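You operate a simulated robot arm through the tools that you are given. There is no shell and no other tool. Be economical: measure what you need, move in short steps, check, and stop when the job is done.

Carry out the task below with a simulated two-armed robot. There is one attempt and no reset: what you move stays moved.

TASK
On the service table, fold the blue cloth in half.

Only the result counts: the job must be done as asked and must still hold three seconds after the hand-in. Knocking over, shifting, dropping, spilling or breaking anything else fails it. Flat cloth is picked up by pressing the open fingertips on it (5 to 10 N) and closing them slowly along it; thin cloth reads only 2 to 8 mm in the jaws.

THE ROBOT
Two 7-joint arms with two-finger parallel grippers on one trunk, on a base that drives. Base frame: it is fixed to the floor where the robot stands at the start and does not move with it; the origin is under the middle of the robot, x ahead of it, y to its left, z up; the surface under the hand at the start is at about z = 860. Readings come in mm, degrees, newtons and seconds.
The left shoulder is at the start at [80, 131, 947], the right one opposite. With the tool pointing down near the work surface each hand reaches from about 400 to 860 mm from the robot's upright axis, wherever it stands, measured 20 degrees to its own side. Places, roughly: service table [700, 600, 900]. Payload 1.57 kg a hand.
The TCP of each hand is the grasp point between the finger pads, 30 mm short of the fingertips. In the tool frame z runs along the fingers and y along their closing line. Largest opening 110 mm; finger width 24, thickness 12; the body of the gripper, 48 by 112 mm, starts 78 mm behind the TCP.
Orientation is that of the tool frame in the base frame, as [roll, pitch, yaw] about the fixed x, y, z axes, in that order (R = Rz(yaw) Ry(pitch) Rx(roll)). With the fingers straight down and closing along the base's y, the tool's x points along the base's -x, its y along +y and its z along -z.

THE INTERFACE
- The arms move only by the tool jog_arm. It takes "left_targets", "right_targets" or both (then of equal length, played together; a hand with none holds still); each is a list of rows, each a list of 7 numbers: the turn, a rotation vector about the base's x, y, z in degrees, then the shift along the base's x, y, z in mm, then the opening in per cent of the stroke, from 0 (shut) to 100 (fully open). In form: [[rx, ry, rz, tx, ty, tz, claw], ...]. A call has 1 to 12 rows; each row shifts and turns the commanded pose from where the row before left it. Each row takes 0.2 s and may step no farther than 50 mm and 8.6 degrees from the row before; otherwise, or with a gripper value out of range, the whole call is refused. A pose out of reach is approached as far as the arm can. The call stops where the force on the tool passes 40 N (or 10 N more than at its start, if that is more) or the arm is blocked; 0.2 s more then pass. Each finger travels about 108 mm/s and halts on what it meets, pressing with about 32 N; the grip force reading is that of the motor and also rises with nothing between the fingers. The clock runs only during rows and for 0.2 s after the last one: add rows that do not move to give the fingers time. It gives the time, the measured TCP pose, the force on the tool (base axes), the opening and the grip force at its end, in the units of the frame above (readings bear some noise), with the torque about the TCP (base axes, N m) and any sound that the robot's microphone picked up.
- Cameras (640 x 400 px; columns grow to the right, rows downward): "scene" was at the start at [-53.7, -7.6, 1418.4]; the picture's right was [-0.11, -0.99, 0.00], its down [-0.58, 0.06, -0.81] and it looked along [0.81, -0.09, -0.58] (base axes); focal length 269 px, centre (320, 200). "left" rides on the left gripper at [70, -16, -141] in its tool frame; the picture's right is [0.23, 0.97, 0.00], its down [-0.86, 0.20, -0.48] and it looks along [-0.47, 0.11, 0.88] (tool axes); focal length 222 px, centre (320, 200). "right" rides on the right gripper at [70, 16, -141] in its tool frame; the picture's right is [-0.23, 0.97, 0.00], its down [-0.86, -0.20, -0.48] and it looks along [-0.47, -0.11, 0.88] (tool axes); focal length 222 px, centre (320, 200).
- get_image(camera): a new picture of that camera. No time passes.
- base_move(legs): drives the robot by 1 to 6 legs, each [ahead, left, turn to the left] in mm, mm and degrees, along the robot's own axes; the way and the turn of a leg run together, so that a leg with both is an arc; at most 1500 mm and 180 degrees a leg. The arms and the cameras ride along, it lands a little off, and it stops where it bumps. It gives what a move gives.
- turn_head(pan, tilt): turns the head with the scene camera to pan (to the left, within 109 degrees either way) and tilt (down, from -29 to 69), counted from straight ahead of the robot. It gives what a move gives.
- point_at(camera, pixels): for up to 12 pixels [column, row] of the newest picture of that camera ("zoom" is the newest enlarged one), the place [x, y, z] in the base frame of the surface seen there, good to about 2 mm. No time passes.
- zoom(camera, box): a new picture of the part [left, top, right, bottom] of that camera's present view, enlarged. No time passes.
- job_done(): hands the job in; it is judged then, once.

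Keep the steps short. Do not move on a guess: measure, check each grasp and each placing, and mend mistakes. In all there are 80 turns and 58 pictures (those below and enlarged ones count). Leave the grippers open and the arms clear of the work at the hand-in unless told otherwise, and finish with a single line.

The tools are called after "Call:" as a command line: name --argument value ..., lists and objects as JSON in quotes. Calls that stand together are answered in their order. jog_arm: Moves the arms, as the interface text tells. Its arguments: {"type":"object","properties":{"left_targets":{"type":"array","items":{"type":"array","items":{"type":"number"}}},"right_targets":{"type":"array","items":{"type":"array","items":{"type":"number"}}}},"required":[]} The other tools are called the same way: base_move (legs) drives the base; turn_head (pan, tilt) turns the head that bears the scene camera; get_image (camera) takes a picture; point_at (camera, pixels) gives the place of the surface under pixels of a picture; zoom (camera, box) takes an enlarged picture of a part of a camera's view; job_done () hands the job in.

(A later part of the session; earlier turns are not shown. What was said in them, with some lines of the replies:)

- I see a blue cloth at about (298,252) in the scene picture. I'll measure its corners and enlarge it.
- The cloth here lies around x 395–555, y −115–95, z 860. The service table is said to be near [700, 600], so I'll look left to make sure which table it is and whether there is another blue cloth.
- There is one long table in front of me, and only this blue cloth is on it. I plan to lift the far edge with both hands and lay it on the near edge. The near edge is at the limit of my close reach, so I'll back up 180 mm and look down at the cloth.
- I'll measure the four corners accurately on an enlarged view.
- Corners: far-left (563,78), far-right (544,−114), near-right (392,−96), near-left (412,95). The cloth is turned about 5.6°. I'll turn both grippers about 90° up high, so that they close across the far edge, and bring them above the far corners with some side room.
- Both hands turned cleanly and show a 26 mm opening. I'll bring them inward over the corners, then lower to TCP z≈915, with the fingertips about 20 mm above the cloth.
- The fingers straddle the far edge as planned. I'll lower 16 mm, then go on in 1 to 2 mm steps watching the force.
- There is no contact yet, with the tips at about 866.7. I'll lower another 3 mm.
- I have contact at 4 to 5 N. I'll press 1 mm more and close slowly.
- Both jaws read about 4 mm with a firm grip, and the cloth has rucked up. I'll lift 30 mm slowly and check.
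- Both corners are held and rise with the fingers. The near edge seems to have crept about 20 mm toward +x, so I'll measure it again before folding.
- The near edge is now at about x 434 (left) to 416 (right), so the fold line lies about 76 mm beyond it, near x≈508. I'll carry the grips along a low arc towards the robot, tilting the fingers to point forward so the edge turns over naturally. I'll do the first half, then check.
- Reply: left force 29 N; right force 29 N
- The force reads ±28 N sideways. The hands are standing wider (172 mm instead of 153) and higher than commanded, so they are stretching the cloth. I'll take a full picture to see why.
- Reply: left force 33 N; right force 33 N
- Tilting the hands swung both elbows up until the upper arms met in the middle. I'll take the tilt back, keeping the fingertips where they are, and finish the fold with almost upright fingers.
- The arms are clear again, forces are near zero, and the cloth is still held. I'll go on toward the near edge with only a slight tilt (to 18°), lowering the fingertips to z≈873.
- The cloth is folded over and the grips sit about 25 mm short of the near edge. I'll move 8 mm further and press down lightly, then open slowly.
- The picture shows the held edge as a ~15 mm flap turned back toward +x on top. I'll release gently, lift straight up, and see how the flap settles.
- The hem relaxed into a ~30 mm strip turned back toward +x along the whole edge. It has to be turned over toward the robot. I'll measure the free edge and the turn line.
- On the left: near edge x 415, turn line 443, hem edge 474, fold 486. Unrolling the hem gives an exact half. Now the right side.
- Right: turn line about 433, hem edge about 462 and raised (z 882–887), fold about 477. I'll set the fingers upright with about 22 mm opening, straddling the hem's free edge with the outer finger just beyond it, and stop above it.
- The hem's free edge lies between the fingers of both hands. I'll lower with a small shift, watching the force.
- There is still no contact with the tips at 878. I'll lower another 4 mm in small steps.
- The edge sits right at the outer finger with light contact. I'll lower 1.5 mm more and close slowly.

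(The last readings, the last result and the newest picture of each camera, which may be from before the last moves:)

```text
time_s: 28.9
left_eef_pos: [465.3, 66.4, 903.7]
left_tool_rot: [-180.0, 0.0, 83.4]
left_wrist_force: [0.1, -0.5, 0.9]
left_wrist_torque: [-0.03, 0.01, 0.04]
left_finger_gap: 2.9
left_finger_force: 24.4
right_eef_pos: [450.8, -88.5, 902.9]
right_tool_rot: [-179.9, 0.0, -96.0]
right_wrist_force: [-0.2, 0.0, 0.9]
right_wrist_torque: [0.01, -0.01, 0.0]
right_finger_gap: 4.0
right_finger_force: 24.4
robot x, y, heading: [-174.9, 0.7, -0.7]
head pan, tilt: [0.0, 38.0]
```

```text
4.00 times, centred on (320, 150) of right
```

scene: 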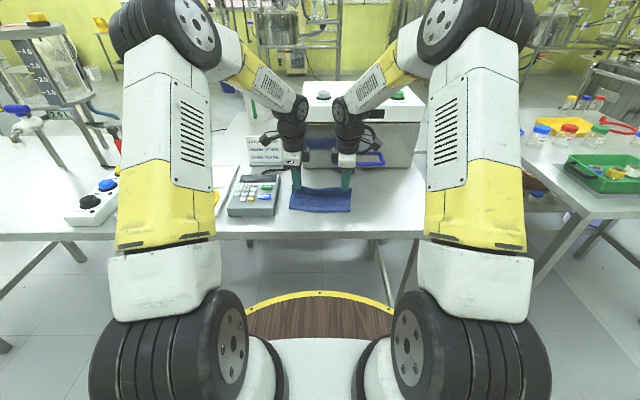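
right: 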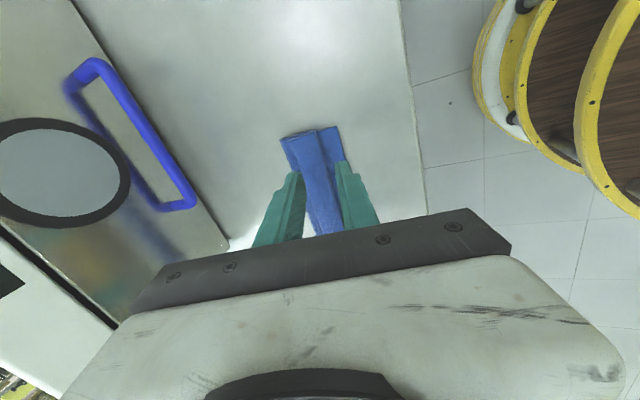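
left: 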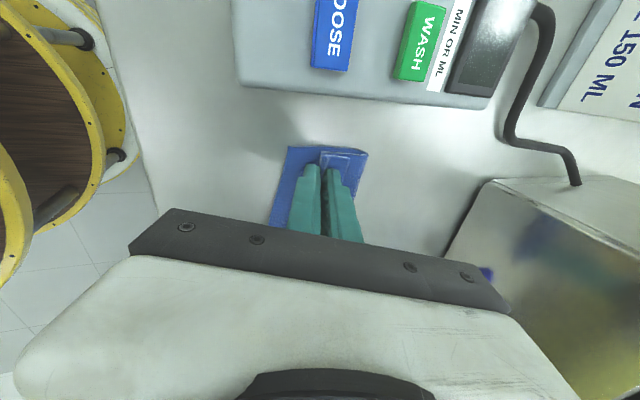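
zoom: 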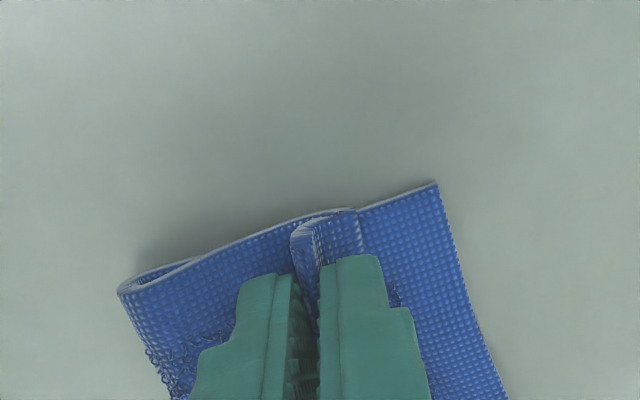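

Both hands hold the hem right at its edge (2.9 and 4.0 mm). I'll carry it over the turn line toward the near edge in a small arc, with a slight tilt.

Call:
jog_arm --left_targets '[[-0.3, -3, 0, -7.6, 0.8, 12, 0], [-0.3, -3, 0, -9.5, 1, 10.8, 0], [-0.3, -3, 0, -9.6, 1, 4.8, 0], [-0.3, -3, 0, -9.5, 1, -2.3, 0], [-0.3, -3, 0, -8.6, 0.9, -9.3, 0], [0, 0, 0, 0, 0, 0, 0]]' --right_targets '[[-0.3, -3, 0, -7.6, 0.8, 12, 0], [-0.3, -3, 0, -9.5, 1, 10.8, 0], [-0.3, -3, 0, -9.6, 1, 4.8, 0], [-0.3, -3, 0, -9.5, 1, -2.3, 0], [-0.3, -3, 0, -8.6, 0.9, -9.3, 0], [0, 0, 0, 0, 0, 0, 0]]'

Call:
zoom --camera "left" --box '[240, 100, 400, 200]'

Call:
zoom --camera "right" --box '[240, 100, 400, 200]'

```text
time_s: 30.3
left_eef_pos: [420.3, 70.3, 917.3]
left_tool_rot: [164.8, -0.2, 83.5]
left_wrist_force: [-0.6, -0.1, -0.5]
left_wrist_torque: [0.03, 0.01, 0.01]
left_finger_gap: 2.9
left_finger_force: 23.6
right_eef_pos: [407.0, -83.5, 919.9]
right_tool_rot: [-164.8, 0.0, -95.8]
right_wrist_force: [0.2, 0.0, 0.4]
right_wrist_torque: [0.03, 0.04, 0.01]
right_finger_gap: 3.8
right_finger_force: 24.8
robot x, y, heading: [-175.4, -2.8, -0.5]
head pan, tilt: [0.0, 38.0]
```

```text
4.00 times, centred on (320, 150) of left
```

zoom: 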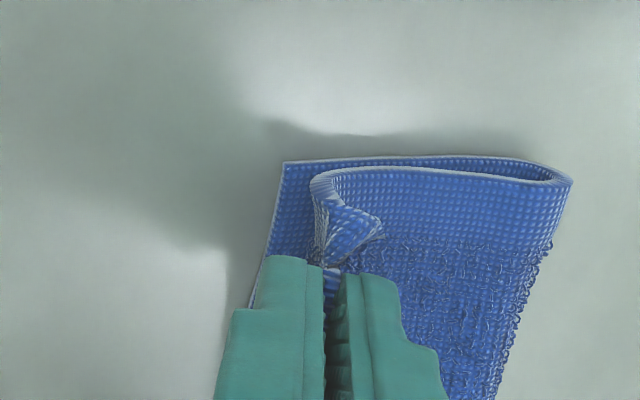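

```text
4.00 times, centred on (320, 150) of right
```

zoom: 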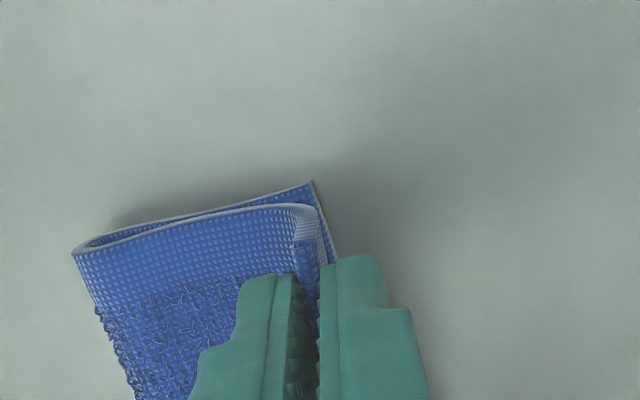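

The strip turned over nicely. The right edge stands in the jaws and the left has only a small flap. I'll lower it, look from the left, and only then release.

Call:
jog_arm --left_targets '[[-0.3, -3, 0, -6.5, 0.7, -8, 0], [0, 0, 0, -4, 0.4, -5, 0], [0, 0, 0, 0, 0, 0, 0]]' --right_targets '[[-0.3, -3, 0, -6.5, 0.7, -9, 0], [0, 0, 0, -4, 0.4, -6, 0], [0, 0, 0, 0, 0, 0, 0]]'

Call:
zoom --camera "scene" --box '[264, 170, 376, 240]'

```text
time_s: 31.1
left_eef_pos: [408.9, 70.9, 904.4]
left_tool_rot: [162.0, -0.2, 83.5]
left_wrist_force: [0.4, -0.8, 0.8]
left_wrist_torque: [0.02, 0.08, 0.03]
left_finger_gap: 2.6
left_finger_force: 24.3
right_eef_pos: [396.7, -81.9, 904.2]
right_tool_rot: [-161.9, 0.0, -95.9]
right_wrist_force: [0.4, -0.1, -0.1]
right_wrist_torque: [0.04, 0.04, -0.02]
right_finger_gap: 4.0
right_finger_force: 24.5
robot x, y, heading: [-180.8, 0.6, -0.6]
head pan, tilt: [0.0, 38.0]
```

```text
5.71 times, centred on (320, 205) of scene
```

zoom: 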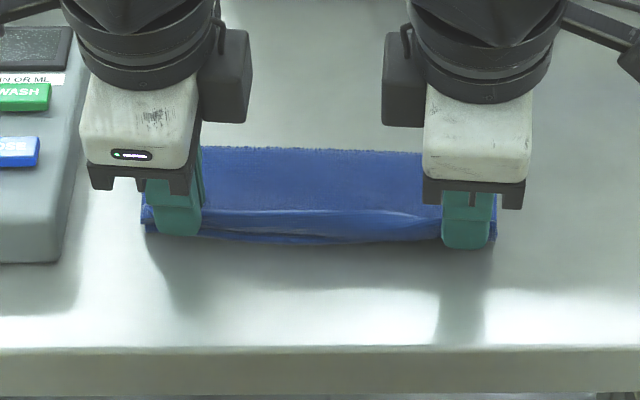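

Now I'll open a little and withdraw toward the robot and upward, so the outer finger pushes the standing edge over toward −x.

Call:
jog_arm --left_targets '[[0, 0, 0, 0, 0, 0, 6], [0, 0, 0, -2, 0.2, 0, 12], [0, 0, 0, -5, 0.5, 1, 12], [0, 0, 0, -6, 0.6, 3, 12], [0, 0, 0, -8, 0.8, 5, 14], [0, 0, 0, -8, 0.8, 10, 20], [0, 0, 0, -5, 0.5, 20, 20], [0, 0, 0, 0, 10, 40, 20], [0, 0, 0, 0, 10, 40, 20]]' --right_targets '[[0, 0, 0, 0, 0, 0, 6], [0, 0, 0, -2, 0.2, 0, 12], [0, 0, 0, -5, 0.5, 1, 12], [0, 0, 0, -6, 0.6, 3, 12], [0, 0, 0, -8, 0.8, 5, 14], [0, 0, 0, -8, 0.8, 10, 20], [0, 0, 0, -5, 0.5, 20, 20], [0, 0, 0, 0, -10, 40, 20], [0, 0, 0, 0, -10, 40, 20]]'

Call:
zoom --camera "scene" --box '[264, 170, 376, 240]'

Call:
zoom --camera "left" --box '[220, 70, 460, 220]'

Call:
zoom --camera "right" --box '[180, 70, 420, 220]'

```text
time_s: 33.1
left_eef_pos: [378.2, 97.2, 1026.0]
left_tool_rot: [161.8, -0.2, 83.4]
left_wrist_force: [0.6, -0.6, 0.1]
left_wrist_torque: [-0.02, 0.04, -0.02]
left_finger_gap: 22.1
left_finger_force: 0.1
right_eef_pos: [362.8, -98.7, 1021.0]
right_tool_rot: [-161.9, 0.1, -95.9]
right_wrist_force: [-0.1, 0.0, 0.2]
right_wrist_torque: [0.02, 0.07, 0.0]
right_finger_gap: 21.9
right_finger_force: 0.1
robot x, y, heading: [-178.7, 0.5, -0.3]
head pan, tilt: [0.0, 38.0]
```

```text
5.71 times, centred on (320, 205) of scene
```

zoom: 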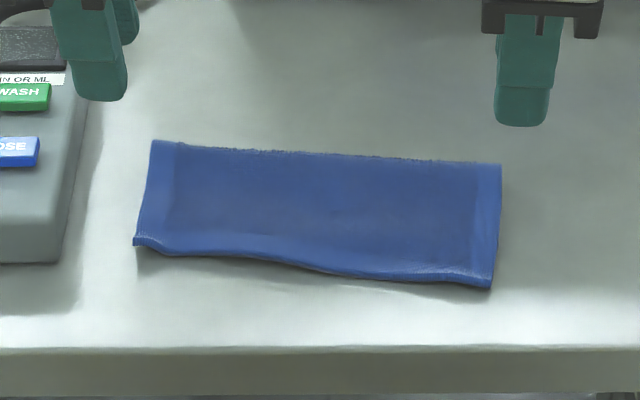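

```text
2.67 times, centred on (340, 145) of left
```

zoom: 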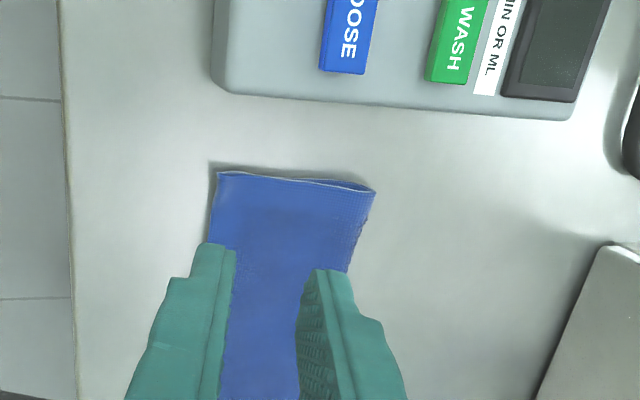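

```text
2.67 times, centred on (300, 145) of right
```

zoom: 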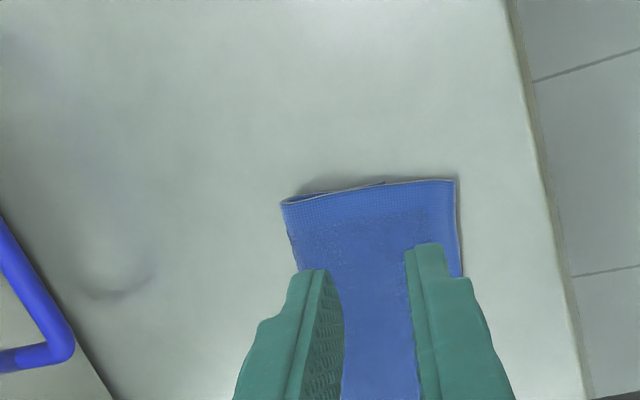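

It unrolled well. I'll check how the two near edges line up at both ends.

Call:
zoom --camera "right" --box '[276, 120, 372, 180]'

Call:
point_at --camera "zoom" --pixels '[[60, 150], [65, 105], [300, 85], [490, 75], [500, 70], [500, 160], [506, 160], [250, 100]]'

Call:
zoom --camera "left" --box '[284, 120, 380, 180]'

Call:
point_at --camera "zoom" --pixels '[[110, 100], [105, 90], [300, 110], [490, 140], [95, 200], [90, 200]]'

```text
6.67 times, centred on (324, 150) of right
```

zoom: 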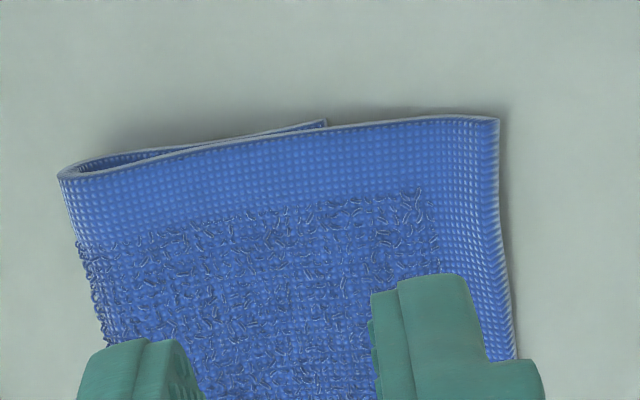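

```text
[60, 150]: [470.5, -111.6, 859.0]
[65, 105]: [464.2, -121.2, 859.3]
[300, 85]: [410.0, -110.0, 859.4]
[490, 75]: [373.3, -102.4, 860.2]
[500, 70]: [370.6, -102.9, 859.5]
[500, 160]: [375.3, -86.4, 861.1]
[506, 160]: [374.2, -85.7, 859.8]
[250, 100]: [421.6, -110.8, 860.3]
```

```text
6.67 times, centred on (332, 150) of left
```

zoom: 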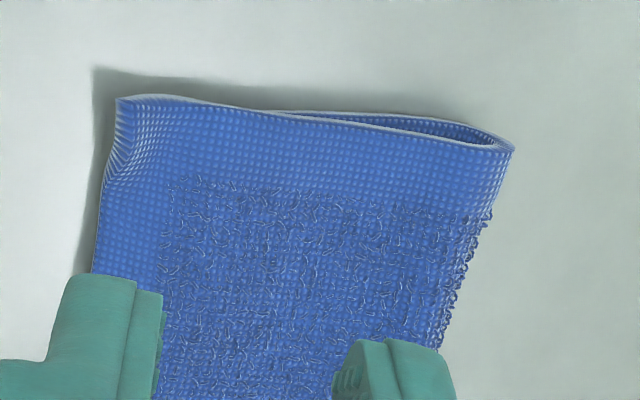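

```text
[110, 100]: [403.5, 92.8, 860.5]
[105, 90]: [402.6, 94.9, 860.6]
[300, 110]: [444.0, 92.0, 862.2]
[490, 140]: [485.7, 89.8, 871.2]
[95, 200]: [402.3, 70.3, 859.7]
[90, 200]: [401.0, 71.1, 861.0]
```

On the right, the top layer reaches x≈376 while the lower corner shows at about x 407, an overhang of ~30 mm. The left overhang is about 10 mm. I'll measure more exactly.

Call:
zoom --camera "scene" --box '[280, 190, 360, 240]'

Call:
point_at --camera "zoom" --pixels '[[62, 50], [580, 90], [565, 242], [45, 180], [200, 195], [320, 212], [450, 230], [320, 120], [565, 210], [500, 180], [420, 200], [120, 160]]'

```text
8.00 times, centred on (320, 215) of scene
```

zoom: 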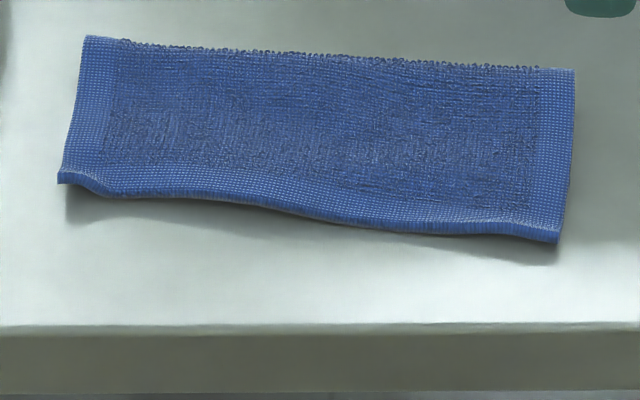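

```text
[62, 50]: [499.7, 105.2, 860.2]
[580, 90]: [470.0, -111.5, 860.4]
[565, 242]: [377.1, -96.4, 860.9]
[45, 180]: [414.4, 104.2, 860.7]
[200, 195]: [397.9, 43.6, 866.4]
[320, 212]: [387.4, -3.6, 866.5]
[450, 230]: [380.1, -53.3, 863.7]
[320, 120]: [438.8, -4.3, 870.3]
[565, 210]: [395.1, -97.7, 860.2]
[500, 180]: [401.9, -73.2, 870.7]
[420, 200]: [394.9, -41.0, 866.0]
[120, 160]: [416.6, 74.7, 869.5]
```

The top near edge runs from x≈407 (left) to 379 (right), and the lower edge from about 415 to 407. The top must go back about 8 mm on the left and 28 mm on the right. I'll re-grip the top edge there: upright fingers with 22 mm opening over it.

Call:
jog_arm --left_targets '[[0.6, 5.97, 0, 10, -10, -25, 20], [0.6, 5.97, 0, 10, -10, -30, 20], [0.6, 5.97, 0, 12, -11, -30, 20], [0, 0, 0, 0, 0, -26, 20], [0, 0, 0, 0, 0, -8, 20], [0, 0, 0, 0, 0, -4, 20], [0, 0, 0, 0, 0, 0, 20]]' --right_targets '[[0.6, 5.97, 0, 8, 6, -25, 20], [0.6, 5.97, 0, 8, 6, -30, 20], [0.6, 5.97, 0, 7, 5, -30, 20], [0, 0, 0, 0, 0, -21, 20], [0, 0, 0, 0, 0, -8, 20], [0, 0, 0, 0, 0, -4, 20], [0, 0, 0, 0, 0, 0, 20]]'

Call:
zoom --camera "left" --box '[240, 100, 400, 200]'

Call:
zoom --camera "right" --box '[240, 100, 400, 200]'

```text
time_s: 34.7
left_eef_pos: [410.5, 66.3, 901.1]
left_tool_rot: [179.8, 0.1, 83.4]
left_wrist_force: [-0.6, -0.5, -0.2]
left_wrist_torque: [0.01, 0.03, -0.04]
left_finger_gap: 22.1
left_finger_force: 0.0
right_eef_pos: [386.5, -82.3, 906.7]
right_tool_rot: [-179.9, 0.0, -95.9]
right_wrist_force: [0.3, 0.2, -0.2]
right_wrist_torque: [0.0, 0.01, -0.03]
right_finger_gap: 21.8
right_finger_force: 0.1
robot x, y, heading: [-176.5, -1.4, -0.4]
head pan, tilt: [0.0, 38.0]
```

```text
4.00 times, centred on (320, 150) of left
```

zoom: 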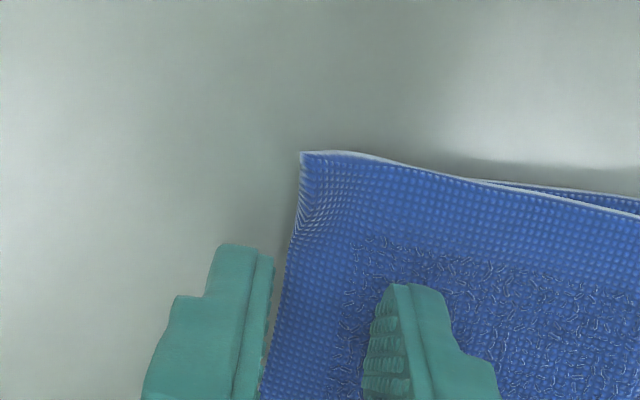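

```text
4.00 times, centred on (320, 150) of right
```

zoom: 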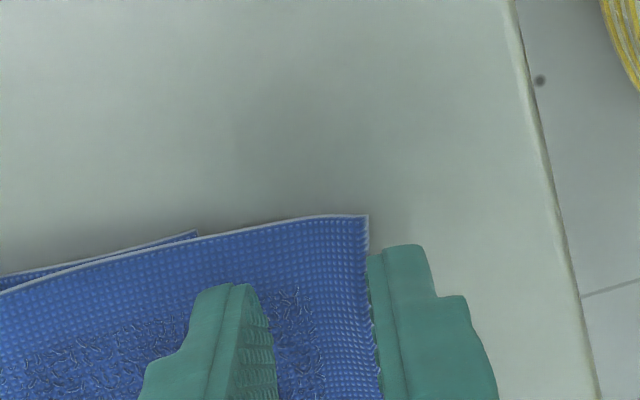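

The fingers straddle the top edge on both sides. I'll measure where the lower layer's corners are: (197,232) in the right view, and around (470,180) in the left.

Call:
point_at --camera "zoom" --pixels '[[196, 234], [192, 230], [366, 217], [150, 243]]'

Call:
zoom --camera "left" --box '[310, 125, 390, 175]'

Call:
point_at --camera "zoom" --pixels '[[380, 165], [330, 150], [100, 105], [60, 110], [450, 170]]'

```text
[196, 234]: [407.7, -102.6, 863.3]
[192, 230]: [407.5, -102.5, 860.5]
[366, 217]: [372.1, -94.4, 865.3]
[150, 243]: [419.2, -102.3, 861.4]
```

```text
8.00 times, centred on (350, 150) of left
```

zoom: 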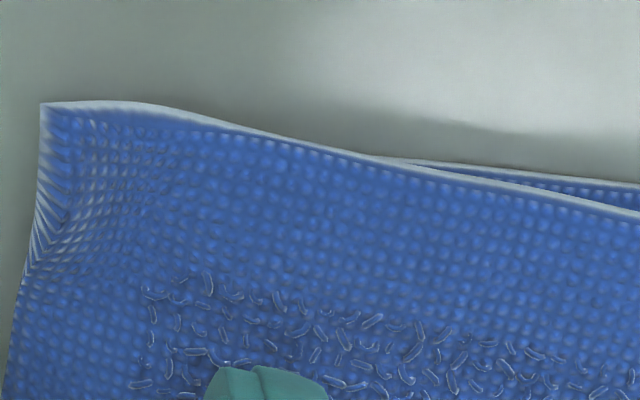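

```text
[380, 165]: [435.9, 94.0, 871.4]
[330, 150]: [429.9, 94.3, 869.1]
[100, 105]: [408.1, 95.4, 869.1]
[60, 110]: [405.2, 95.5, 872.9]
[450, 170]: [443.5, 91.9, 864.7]
```

Right overhang is 35 mm (372 vs 408). On the left, by cloth length, it is about 13 mm. I'll lower onto the edge gently.

Call:
jog_arm --left_targets '[[0, 0, 0, 0, 0, -2, 20], [0, 0, 0, 0, 0, -1, 20], [0, 0, 0, 0, 0, -1, 20], [0, 0, 0, 0, 0, 0, 20]]' --right_targets '[[0, 0, 0, 0, 0, -5, 20], [0, 0, 0, 0, 0, -3, 20], [0, 0, 0, 0, 0, -2, 20], [0, 0, 0, 0, 0, 0, 20]]'

```text
time_s: 35.7
left_eef_pos: [408.2, 64.0, 896.5]
left_tool_rot: [179.7, -0.1, 83.4]
left_wrist_force: [1.6, -0.4, 1.0]
left_wrist_torque: [-0.01, -0.07, 0.02]
left_finger_gap: 22.5
left_finger_force: 0.1
right_eef_pos: [386.5, -81.9, 896.3]
right_tool_rot: [-179.9, 0.0, -95.9]
right_wrist_force: [0.6, 0.1, 2.3]
right_wrist_torque: [-0.01, -0.05, -0.02]
right_finger_gap: 22.5
right_finger_force: 0.3
robot x, y, heading: [-177.5, 0.9, -0.7]
head pan, tilt: [0.0, 38.0]
```

Light contact on both. I'll lower 1.5 mm more and close slowly.

Call:
jog_arm --left_targets '[[0, 0, 0, 0, 0, -1.5, 20], [0, 0, 0, 0, 0, 0, 18], [0, 0, 0, 0, 0, 0, 16], [0, 0, 0, 0, 0, 0, 14], [0, 0, 0, 0, 0, 0, 12], [0, 0, 0, 0, 0, 0, 10], [0, 0, 0, 0, 0, 0, 8], [0, 0, 0, 0, 0, 0, 6], [0, 0, 0, 0, 0, 0, 4], [0, 0, 0, 0, 0, 0, 2], [0, 0, 0, 0, 0, 0, 0], [0, 0, 0, 0, 0, 0, 0]]' --right_targets '[[0, 0, 0, 0, 0, -1.5, 20], [0, 0, 0, 0, 0, 0, 18], [0, 0, 0, 0, 0, 0, 16], [0, 0, 0, 0, 0, 0, 14], [0, 0, 0, 0, 0, 0, 12], [0, 0, 0, 0, 0, 0, 10], [0, 0, 0, 0, 0, 0, 8], [0, 0, 0, 0, 0, 0, 6], [0, 0, 0, 0, 0, 0, 4], [0, 0, 0, 0, 0, 0, 2], [0, 0, 0, 0, 0, 0, 0], [0, 0, 0, 0, 0, 0, 0]]'

Call:
zoom --camera "left" --box '[240, 100, 400, 200]'

Call:
zoom --camera "right" --box '[240, 100, 400, 200]'

```text
time_s: 38.3
left_eef_pos: [409.6, 64.3, 896.9]
left_tool_rot: [179.8, 0.0, 83.4]
left_wrist_force: [1.5, -0.3, 7.7]
left_wrist_torque: [-0.02, -0.09, 0.01]
left_finger_gap: 3.4
left_finger_force: 24.7
right_eef_pos: [386.0, -82.0, 895.0]
right_tool_rot: [-179.8, 0.0, -96.0]
right_wrist_force: [1.9, 0.2, 8.6]
right_wrist_torque: [0.02, -0.18, 0.03]
right_finger_gap: 4.0
right_finger_force: 24.4
robot x, y, heading: [-174.0, -0.2, -0.6]
head pan, tilt: [0.0, 38.0]
```

```text
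4.00 times, centred on (320, 150) of left
```

zoom: 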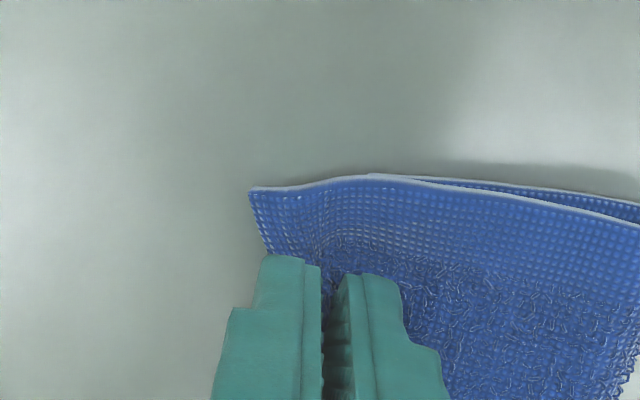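

```text
4.00 times, centred on (320, 150) of right
```

zoom: 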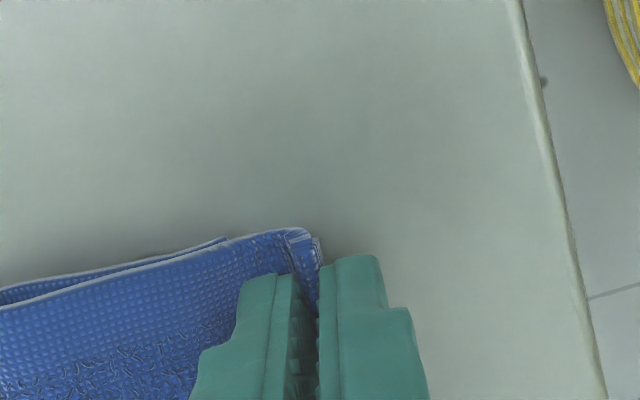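

Both are held. I'll lift 15 mm, move the left hand 13 mm and the right hand 34 mm toward +x, then lower 13 mm.

Call:
jog_arm --left_targets '[[0, 0, 0, 0, 0, 8, 0], [0, 0, 0, 0, 0, 7, 0], [0, 0, 0, 4, 0, 2, 0], [0, 0, 0, 4, 0, 0, 0], [0, 0, 0, 5, 0, 0, 0], [0, 0, 0, 0, 0, 0, 0]]' --right_targets '[[0, 0, 0, 0, 0, 8, 0], [0, 0, 0, 0, 0, 7, 0], [0, 0, 0, 12, -1, 2, 0], [0, 0, 0, 11, -1, 0, 0], [0, 0, 0, 11, -1, 0, 0], [0, 0, 0, 0, 0, 0, 0]]'

Call:
zoom --camera "left" --box '[240, 100, 400, 200]'

Call:
zoom --camera "right" --box '[240, 100, 400, 200]'

```text
time_s: 39.7
left_eef_pos: [421.9, 64.9, 914.0]
left_tool_rot: [179.8, 0.0, 83.4]
left_wrist_force: [0.7, -0.3, -1.3]
left_wrist_torque: [-0.03, 0.01, -0.01]
left_finger_gap: 3.6
left_finger_force: 24.2
right_eef_pos: [420.1, -84.2, 910.4]
right_tool_rot: [-179.9, 0.0, -95.8]
right_wrist_force: [-0.9, -0.8, -0.4]
right_wrist_torque: [-0.01, -0.03, 0.01]
right_finger_gap: 3.5
right_finger_force: 24.7
robot x, y, heading: [-177.8, -0.1, -0.7]
head pan, tilt: [0.0, 38.0]
```

```text
4.00 times, centred on (320, 150) of left
```

zoom: 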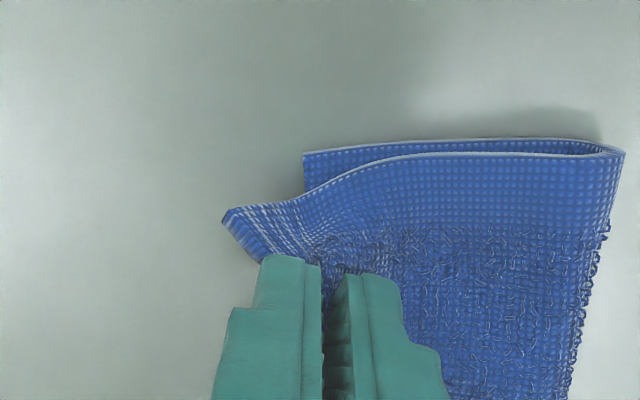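

```text
4.00 times, centred on (320, 150) of right
```

zoom: 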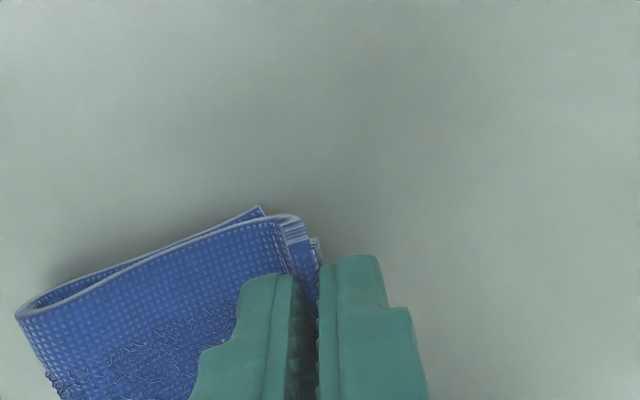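

Now both lower corners are visible. I'll measure upper and lower corners on each side.

Call:
point_at --camera "zoom" --pixels '[[260, 209], [312, 243], [300, 222], [20, 312]]'

Call:
zoom --camera "left" --box '[240, 100, 400, 200]'

Call:
point_at --camera "zoom" --pixels '[[305, 158], [228, 215], [245, 240], [320, 200], [622, 155]]'

```text
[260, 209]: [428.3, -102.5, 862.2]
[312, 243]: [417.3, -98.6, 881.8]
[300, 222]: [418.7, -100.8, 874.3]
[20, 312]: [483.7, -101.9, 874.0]
```

```text
4.00 times, centred on (320, 150) of left
```

zoom: 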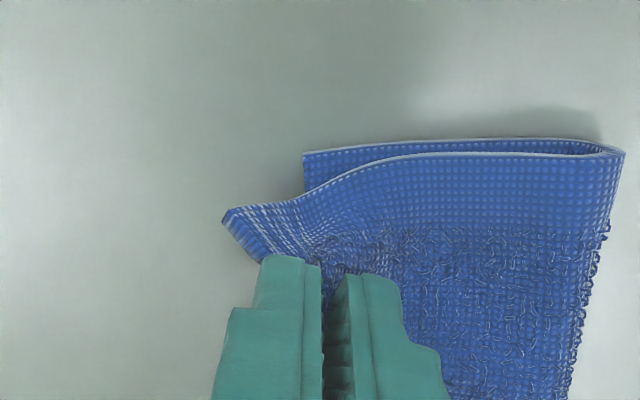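

```text
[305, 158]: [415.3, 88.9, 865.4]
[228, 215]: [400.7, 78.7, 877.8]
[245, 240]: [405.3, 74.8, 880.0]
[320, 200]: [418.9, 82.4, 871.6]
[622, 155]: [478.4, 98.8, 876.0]
```

Right: lower corner 428, top 417 plus about 10 mm of gathered cloth. Left: lower 415, top 401. The bottom was dragged along a little, so I'll lift higher to unload it and go on: left +18, right +22.

Call:
jog_arm --left_targets '[[0, 0, 0, 0, 0, 10, 0], [0, 0, 0, 6, 0, 4, 0], [0, 0, 0, 6, 0, 0, 0], [0, 0, 0, 6, 0, -4, 0], [0, 0, 0, 0, 0, 0, 0]]' --right_targets '[[0, 0, 0, 0, 0, 12, 0], [0, 0, 0, 7, -1, 6, 0], [0, 0, 0, 7, -1, 0, 0], [0, 0, 0, 8, -1, -4, 0], [0, 0, 0, 0, 0, 0, 0]]'

Call:
zoom --camera "left" --box '[240, 100, 400, 200]'

Call:
point_at --camera "left" --pixels '[[320, 140]]'

Call:
zoom --camera "right" --box '[220, 100, 380, 200]'

```text
time_s: 40.9
left_eef_pos: [440.1, 64.9, 920.8]
left_tool_rot: [180.0, 0.0, 83.4]
left_wrist_force: [0.3, -2.9, -0.7]
left_wrist_torque: [-0.08, -0.01, 0.0]
left_finger_gap: 3.4
left_finger_force: 24.1
right_eef_pos: [442.3, -87.0, 925.2]
right_tool_rot: [-179.9, 0.1, -96.0]
right_wrist_force: [0.8, 3.0, -0.2]
right_wrist_torque: [0.08, 0.0, 0.04]
right_finger_gap: 4.0
right_finger_force: 24.3
robot x, y, heading: [-177.1, -1.6, -0.6]
head pan, tilt: [0.0, 38.0]
```

```text
4.00 times, centred on (320, 150) of left
```

zoom: 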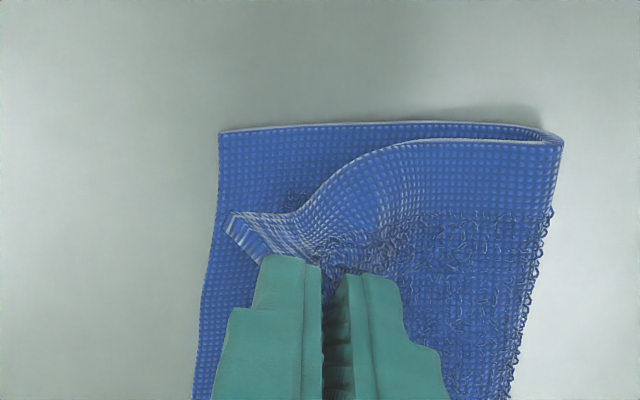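

```text
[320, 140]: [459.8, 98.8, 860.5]
```

```text
4.00 times, centred on (300, 150) of right
```

zoom: 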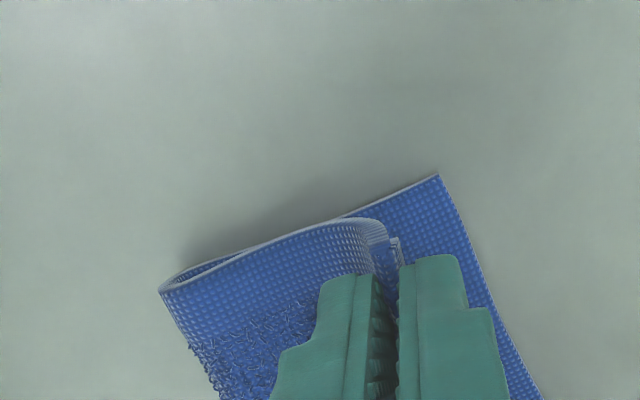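

The lower layer stayed this time. Measuring both sides.

Call:
point_at --camera "zoom" --pixels '[[434, 180], [384, 232], [394, 245], [165, 288]]'

Call:
zoom --camera "left" --box '[240, 100, 400, 200]'

Call:
point_at --camera "zoom" --pixels '[[222, 135], [232, 220], [250, 242], [558, 142]]'

```text
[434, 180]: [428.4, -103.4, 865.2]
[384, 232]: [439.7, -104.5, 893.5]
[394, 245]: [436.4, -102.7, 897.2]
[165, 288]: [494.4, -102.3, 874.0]
```

```text
4.00 times, centred on (320, 150) of left
```

zoom: 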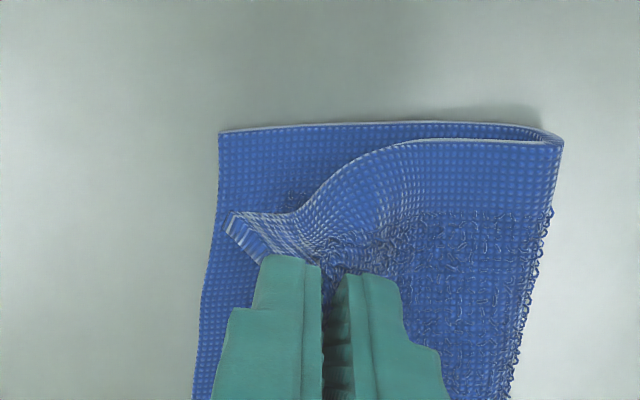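

```text
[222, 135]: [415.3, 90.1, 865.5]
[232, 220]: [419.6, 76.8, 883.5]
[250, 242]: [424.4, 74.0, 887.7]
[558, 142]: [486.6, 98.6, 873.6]
```

Left: lower edge 415, top edge 420, fold 487. Right: lower edge 428, top edge 438, fold 494. Allowing for the gathered cloth these line up, so I'll lower straight down and release upright.

Call:
jog_arm --left_targets '[[0, 0, 0, 0, 0, -8, 0], [0, 0, 0, 0, 0, -7, 0], [0, 0, 0, 0, 0, -3, 0], [0, 0, 0, 0, 0, 0, 4], [0, 0, 0, 0, 0, 0, 8], [0, 0, 0, 0, 0, 0, 12], [0, 0, 0, 0, 0, 0, 16], [0, 0, 0, 0, 0, 0, 20], [0, 0, 0, 0, 0, 10, 20], [0, 0, 0, 0, 0, 30, 20], [0, 0, 0, 0, 10, 40, 20], [0, 0, 0, 0, 10, 40, 20]]' --right_targets '[[0, 0, 0, 0, 0, -10, 0], [0, 0, 0, 0, 0, -8, 0], [0, 0, 0, 0, 0, -4, 0], [0, 0, 0, 0, 0, 0, 4], [0, 0, 0, 0, 0, 0, 8], [0, 0, 0, 0, 0, 0, 12], [0, 0, 0, 0, 0, 0, 16], [0, 0, 0, 0, 0, 0, 20], [0, 0, 0, 0, 0, 10, 20], [0, 0, 0, 0, 0, 30, 20], [0, 0, 0, 0, -10, 40, 20], [0, 0, 0, 0, -10, 40, 20]]'

Call:
zoom --camera "left" --box '[220, 80, 412, 200]'

Call:
zoom --camera "right" --box '[228, 80, 420, 200]'

```text
time_s: 43.5
left_eef_pos: [438.1, 82.4, 1024.7]
left_tool_rot: [179.9, 0.0, 83.4]
left_wrist_force: [0.5, -0.2, -0.4]
left_wrist_torque: [-0.03, 0.01, -0.01]
left_finger_gap: 21.8
left_finger_force: 0.0
right_eef_pos: [439.1, -110.3, 1023.0]
right_tool_rot: [-180.0, 0.0, -95.8]
right_wrist_force: [0.0, 0.3, -0.7]
right_wrist_torque: [-0.01, 0.03, 0.01]
right_finger_gap: 22.0
right_finger_force: 0.1
robot x, y, heading: [-174.4, 0.7, -0.4]
head pan, tilt: [0.0, 38.0]
```

```text
3.33 times, centred on (316, 140) of left
```

zoom: 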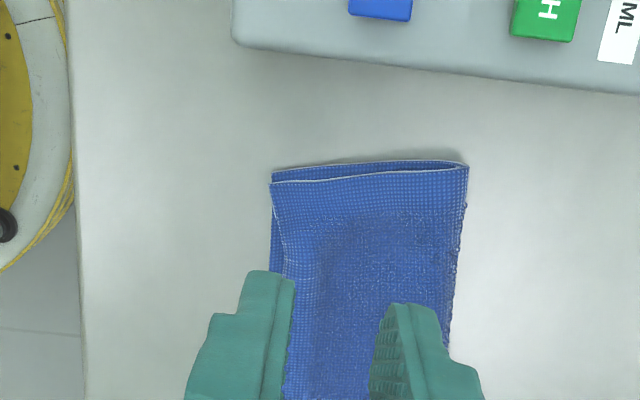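

```text
3.33 times, centred on (324, 140) of right
```

zoom: 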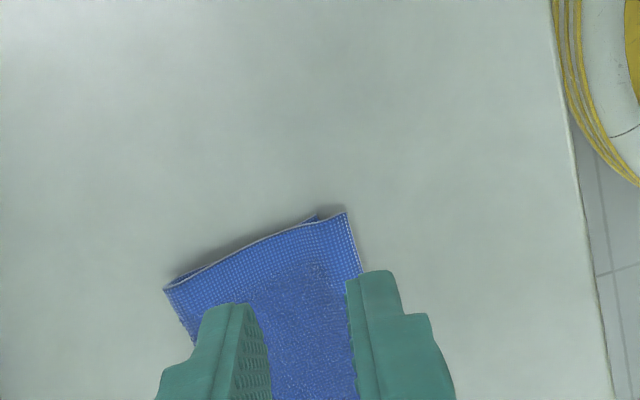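

Very good: the left edges coincide and the right has a small overhang. I'll measure that overhang, open the hands, and move them up and aside for an unobstructed view.

Call:
point_at --camera "zoom" --pixels '[[317, 218], [344, 215], [168, 287], [345, 230]]'

Call:
jog_arm --left_targets '[[0, 0, 0, 0, 25, 20, 40], [0, 0, 0, 0, 35, 20, 70], [0, 0, 0, 0, 35, 0, 100], [0, 0, 0, 0, 35, 0, 100]]' --right_targets '[[0, 0, 0, 0, -25, 20, 40], [0, 0, 0, 0, -35, 20, 70], [0, 0, 0, 0, -35, 0, 100], [0, 0, 0, 0, -35, 0, 100]]'

Call:
zoom --camera "scene" --box '[280, 185, 360, 235]'

Call:
point_at --camera "zoom" --pixels '[[95, 95], [320, 90], [575, 95], [570, 230], [545, 235], [320, 215], [70, 205], [320, 150]]'

```text
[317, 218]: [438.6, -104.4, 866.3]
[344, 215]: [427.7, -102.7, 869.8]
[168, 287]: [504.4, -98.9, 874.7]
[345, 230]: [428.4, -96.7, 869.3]
```

```text
time_s: 44.5
left_eef_pos: [437.8, 211.3, 1063.3]
left_tool_rot: [180.0, 0.0, 83.3]
left_wrist_force: [0.1, -0.7, 0.2]
left_wrist_torque: [0.01, -0.01, -0.03]
left_finger_gap: 110.0
left_finger_force: 0.1
right_eef_pos: [443.9, -238.7, 1064.6]
right_tool_rot: [179.9, 0.0, -95.9]
right_wrist_force: [0.3, -0.6, 0.7]
right_wrist_torque: [0.0, 0.02, -0.03]
right_finger_gap: 109.9
right_finger_force: 0.0
robot x, y, heading: [-172.6, 1.8, -0.8]
head pan, tilt: [0.0, 38.0]
```

```text
8.00 times, centred on (320, 210) of scene
```

zoom: 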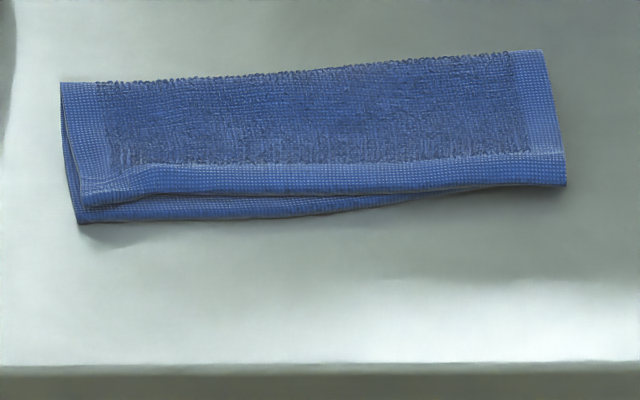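

```text
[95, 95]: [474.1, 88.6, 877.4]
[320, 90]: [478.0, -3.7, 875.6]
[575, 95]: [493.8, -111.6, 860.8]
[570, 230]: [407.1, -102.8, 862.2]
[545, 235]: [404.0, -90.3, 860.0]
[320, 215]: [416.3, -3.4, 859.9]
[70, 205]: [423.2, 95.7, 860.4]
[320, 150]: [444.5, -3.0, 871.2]
```

The top layer covers the lower one, with edges within about 11 mm at the right and 6 mm at the left. The folded cloth is about 75 mm deep and lies flat. The grippers are open and clear of the work, and nothing else was touched, so I'm handing in.

Call:
job_done

```text
The job is handed in.
```

The blue cloth on the service table is folded in half, with its edges meeting to within about 11 mm, and the job is handed in.
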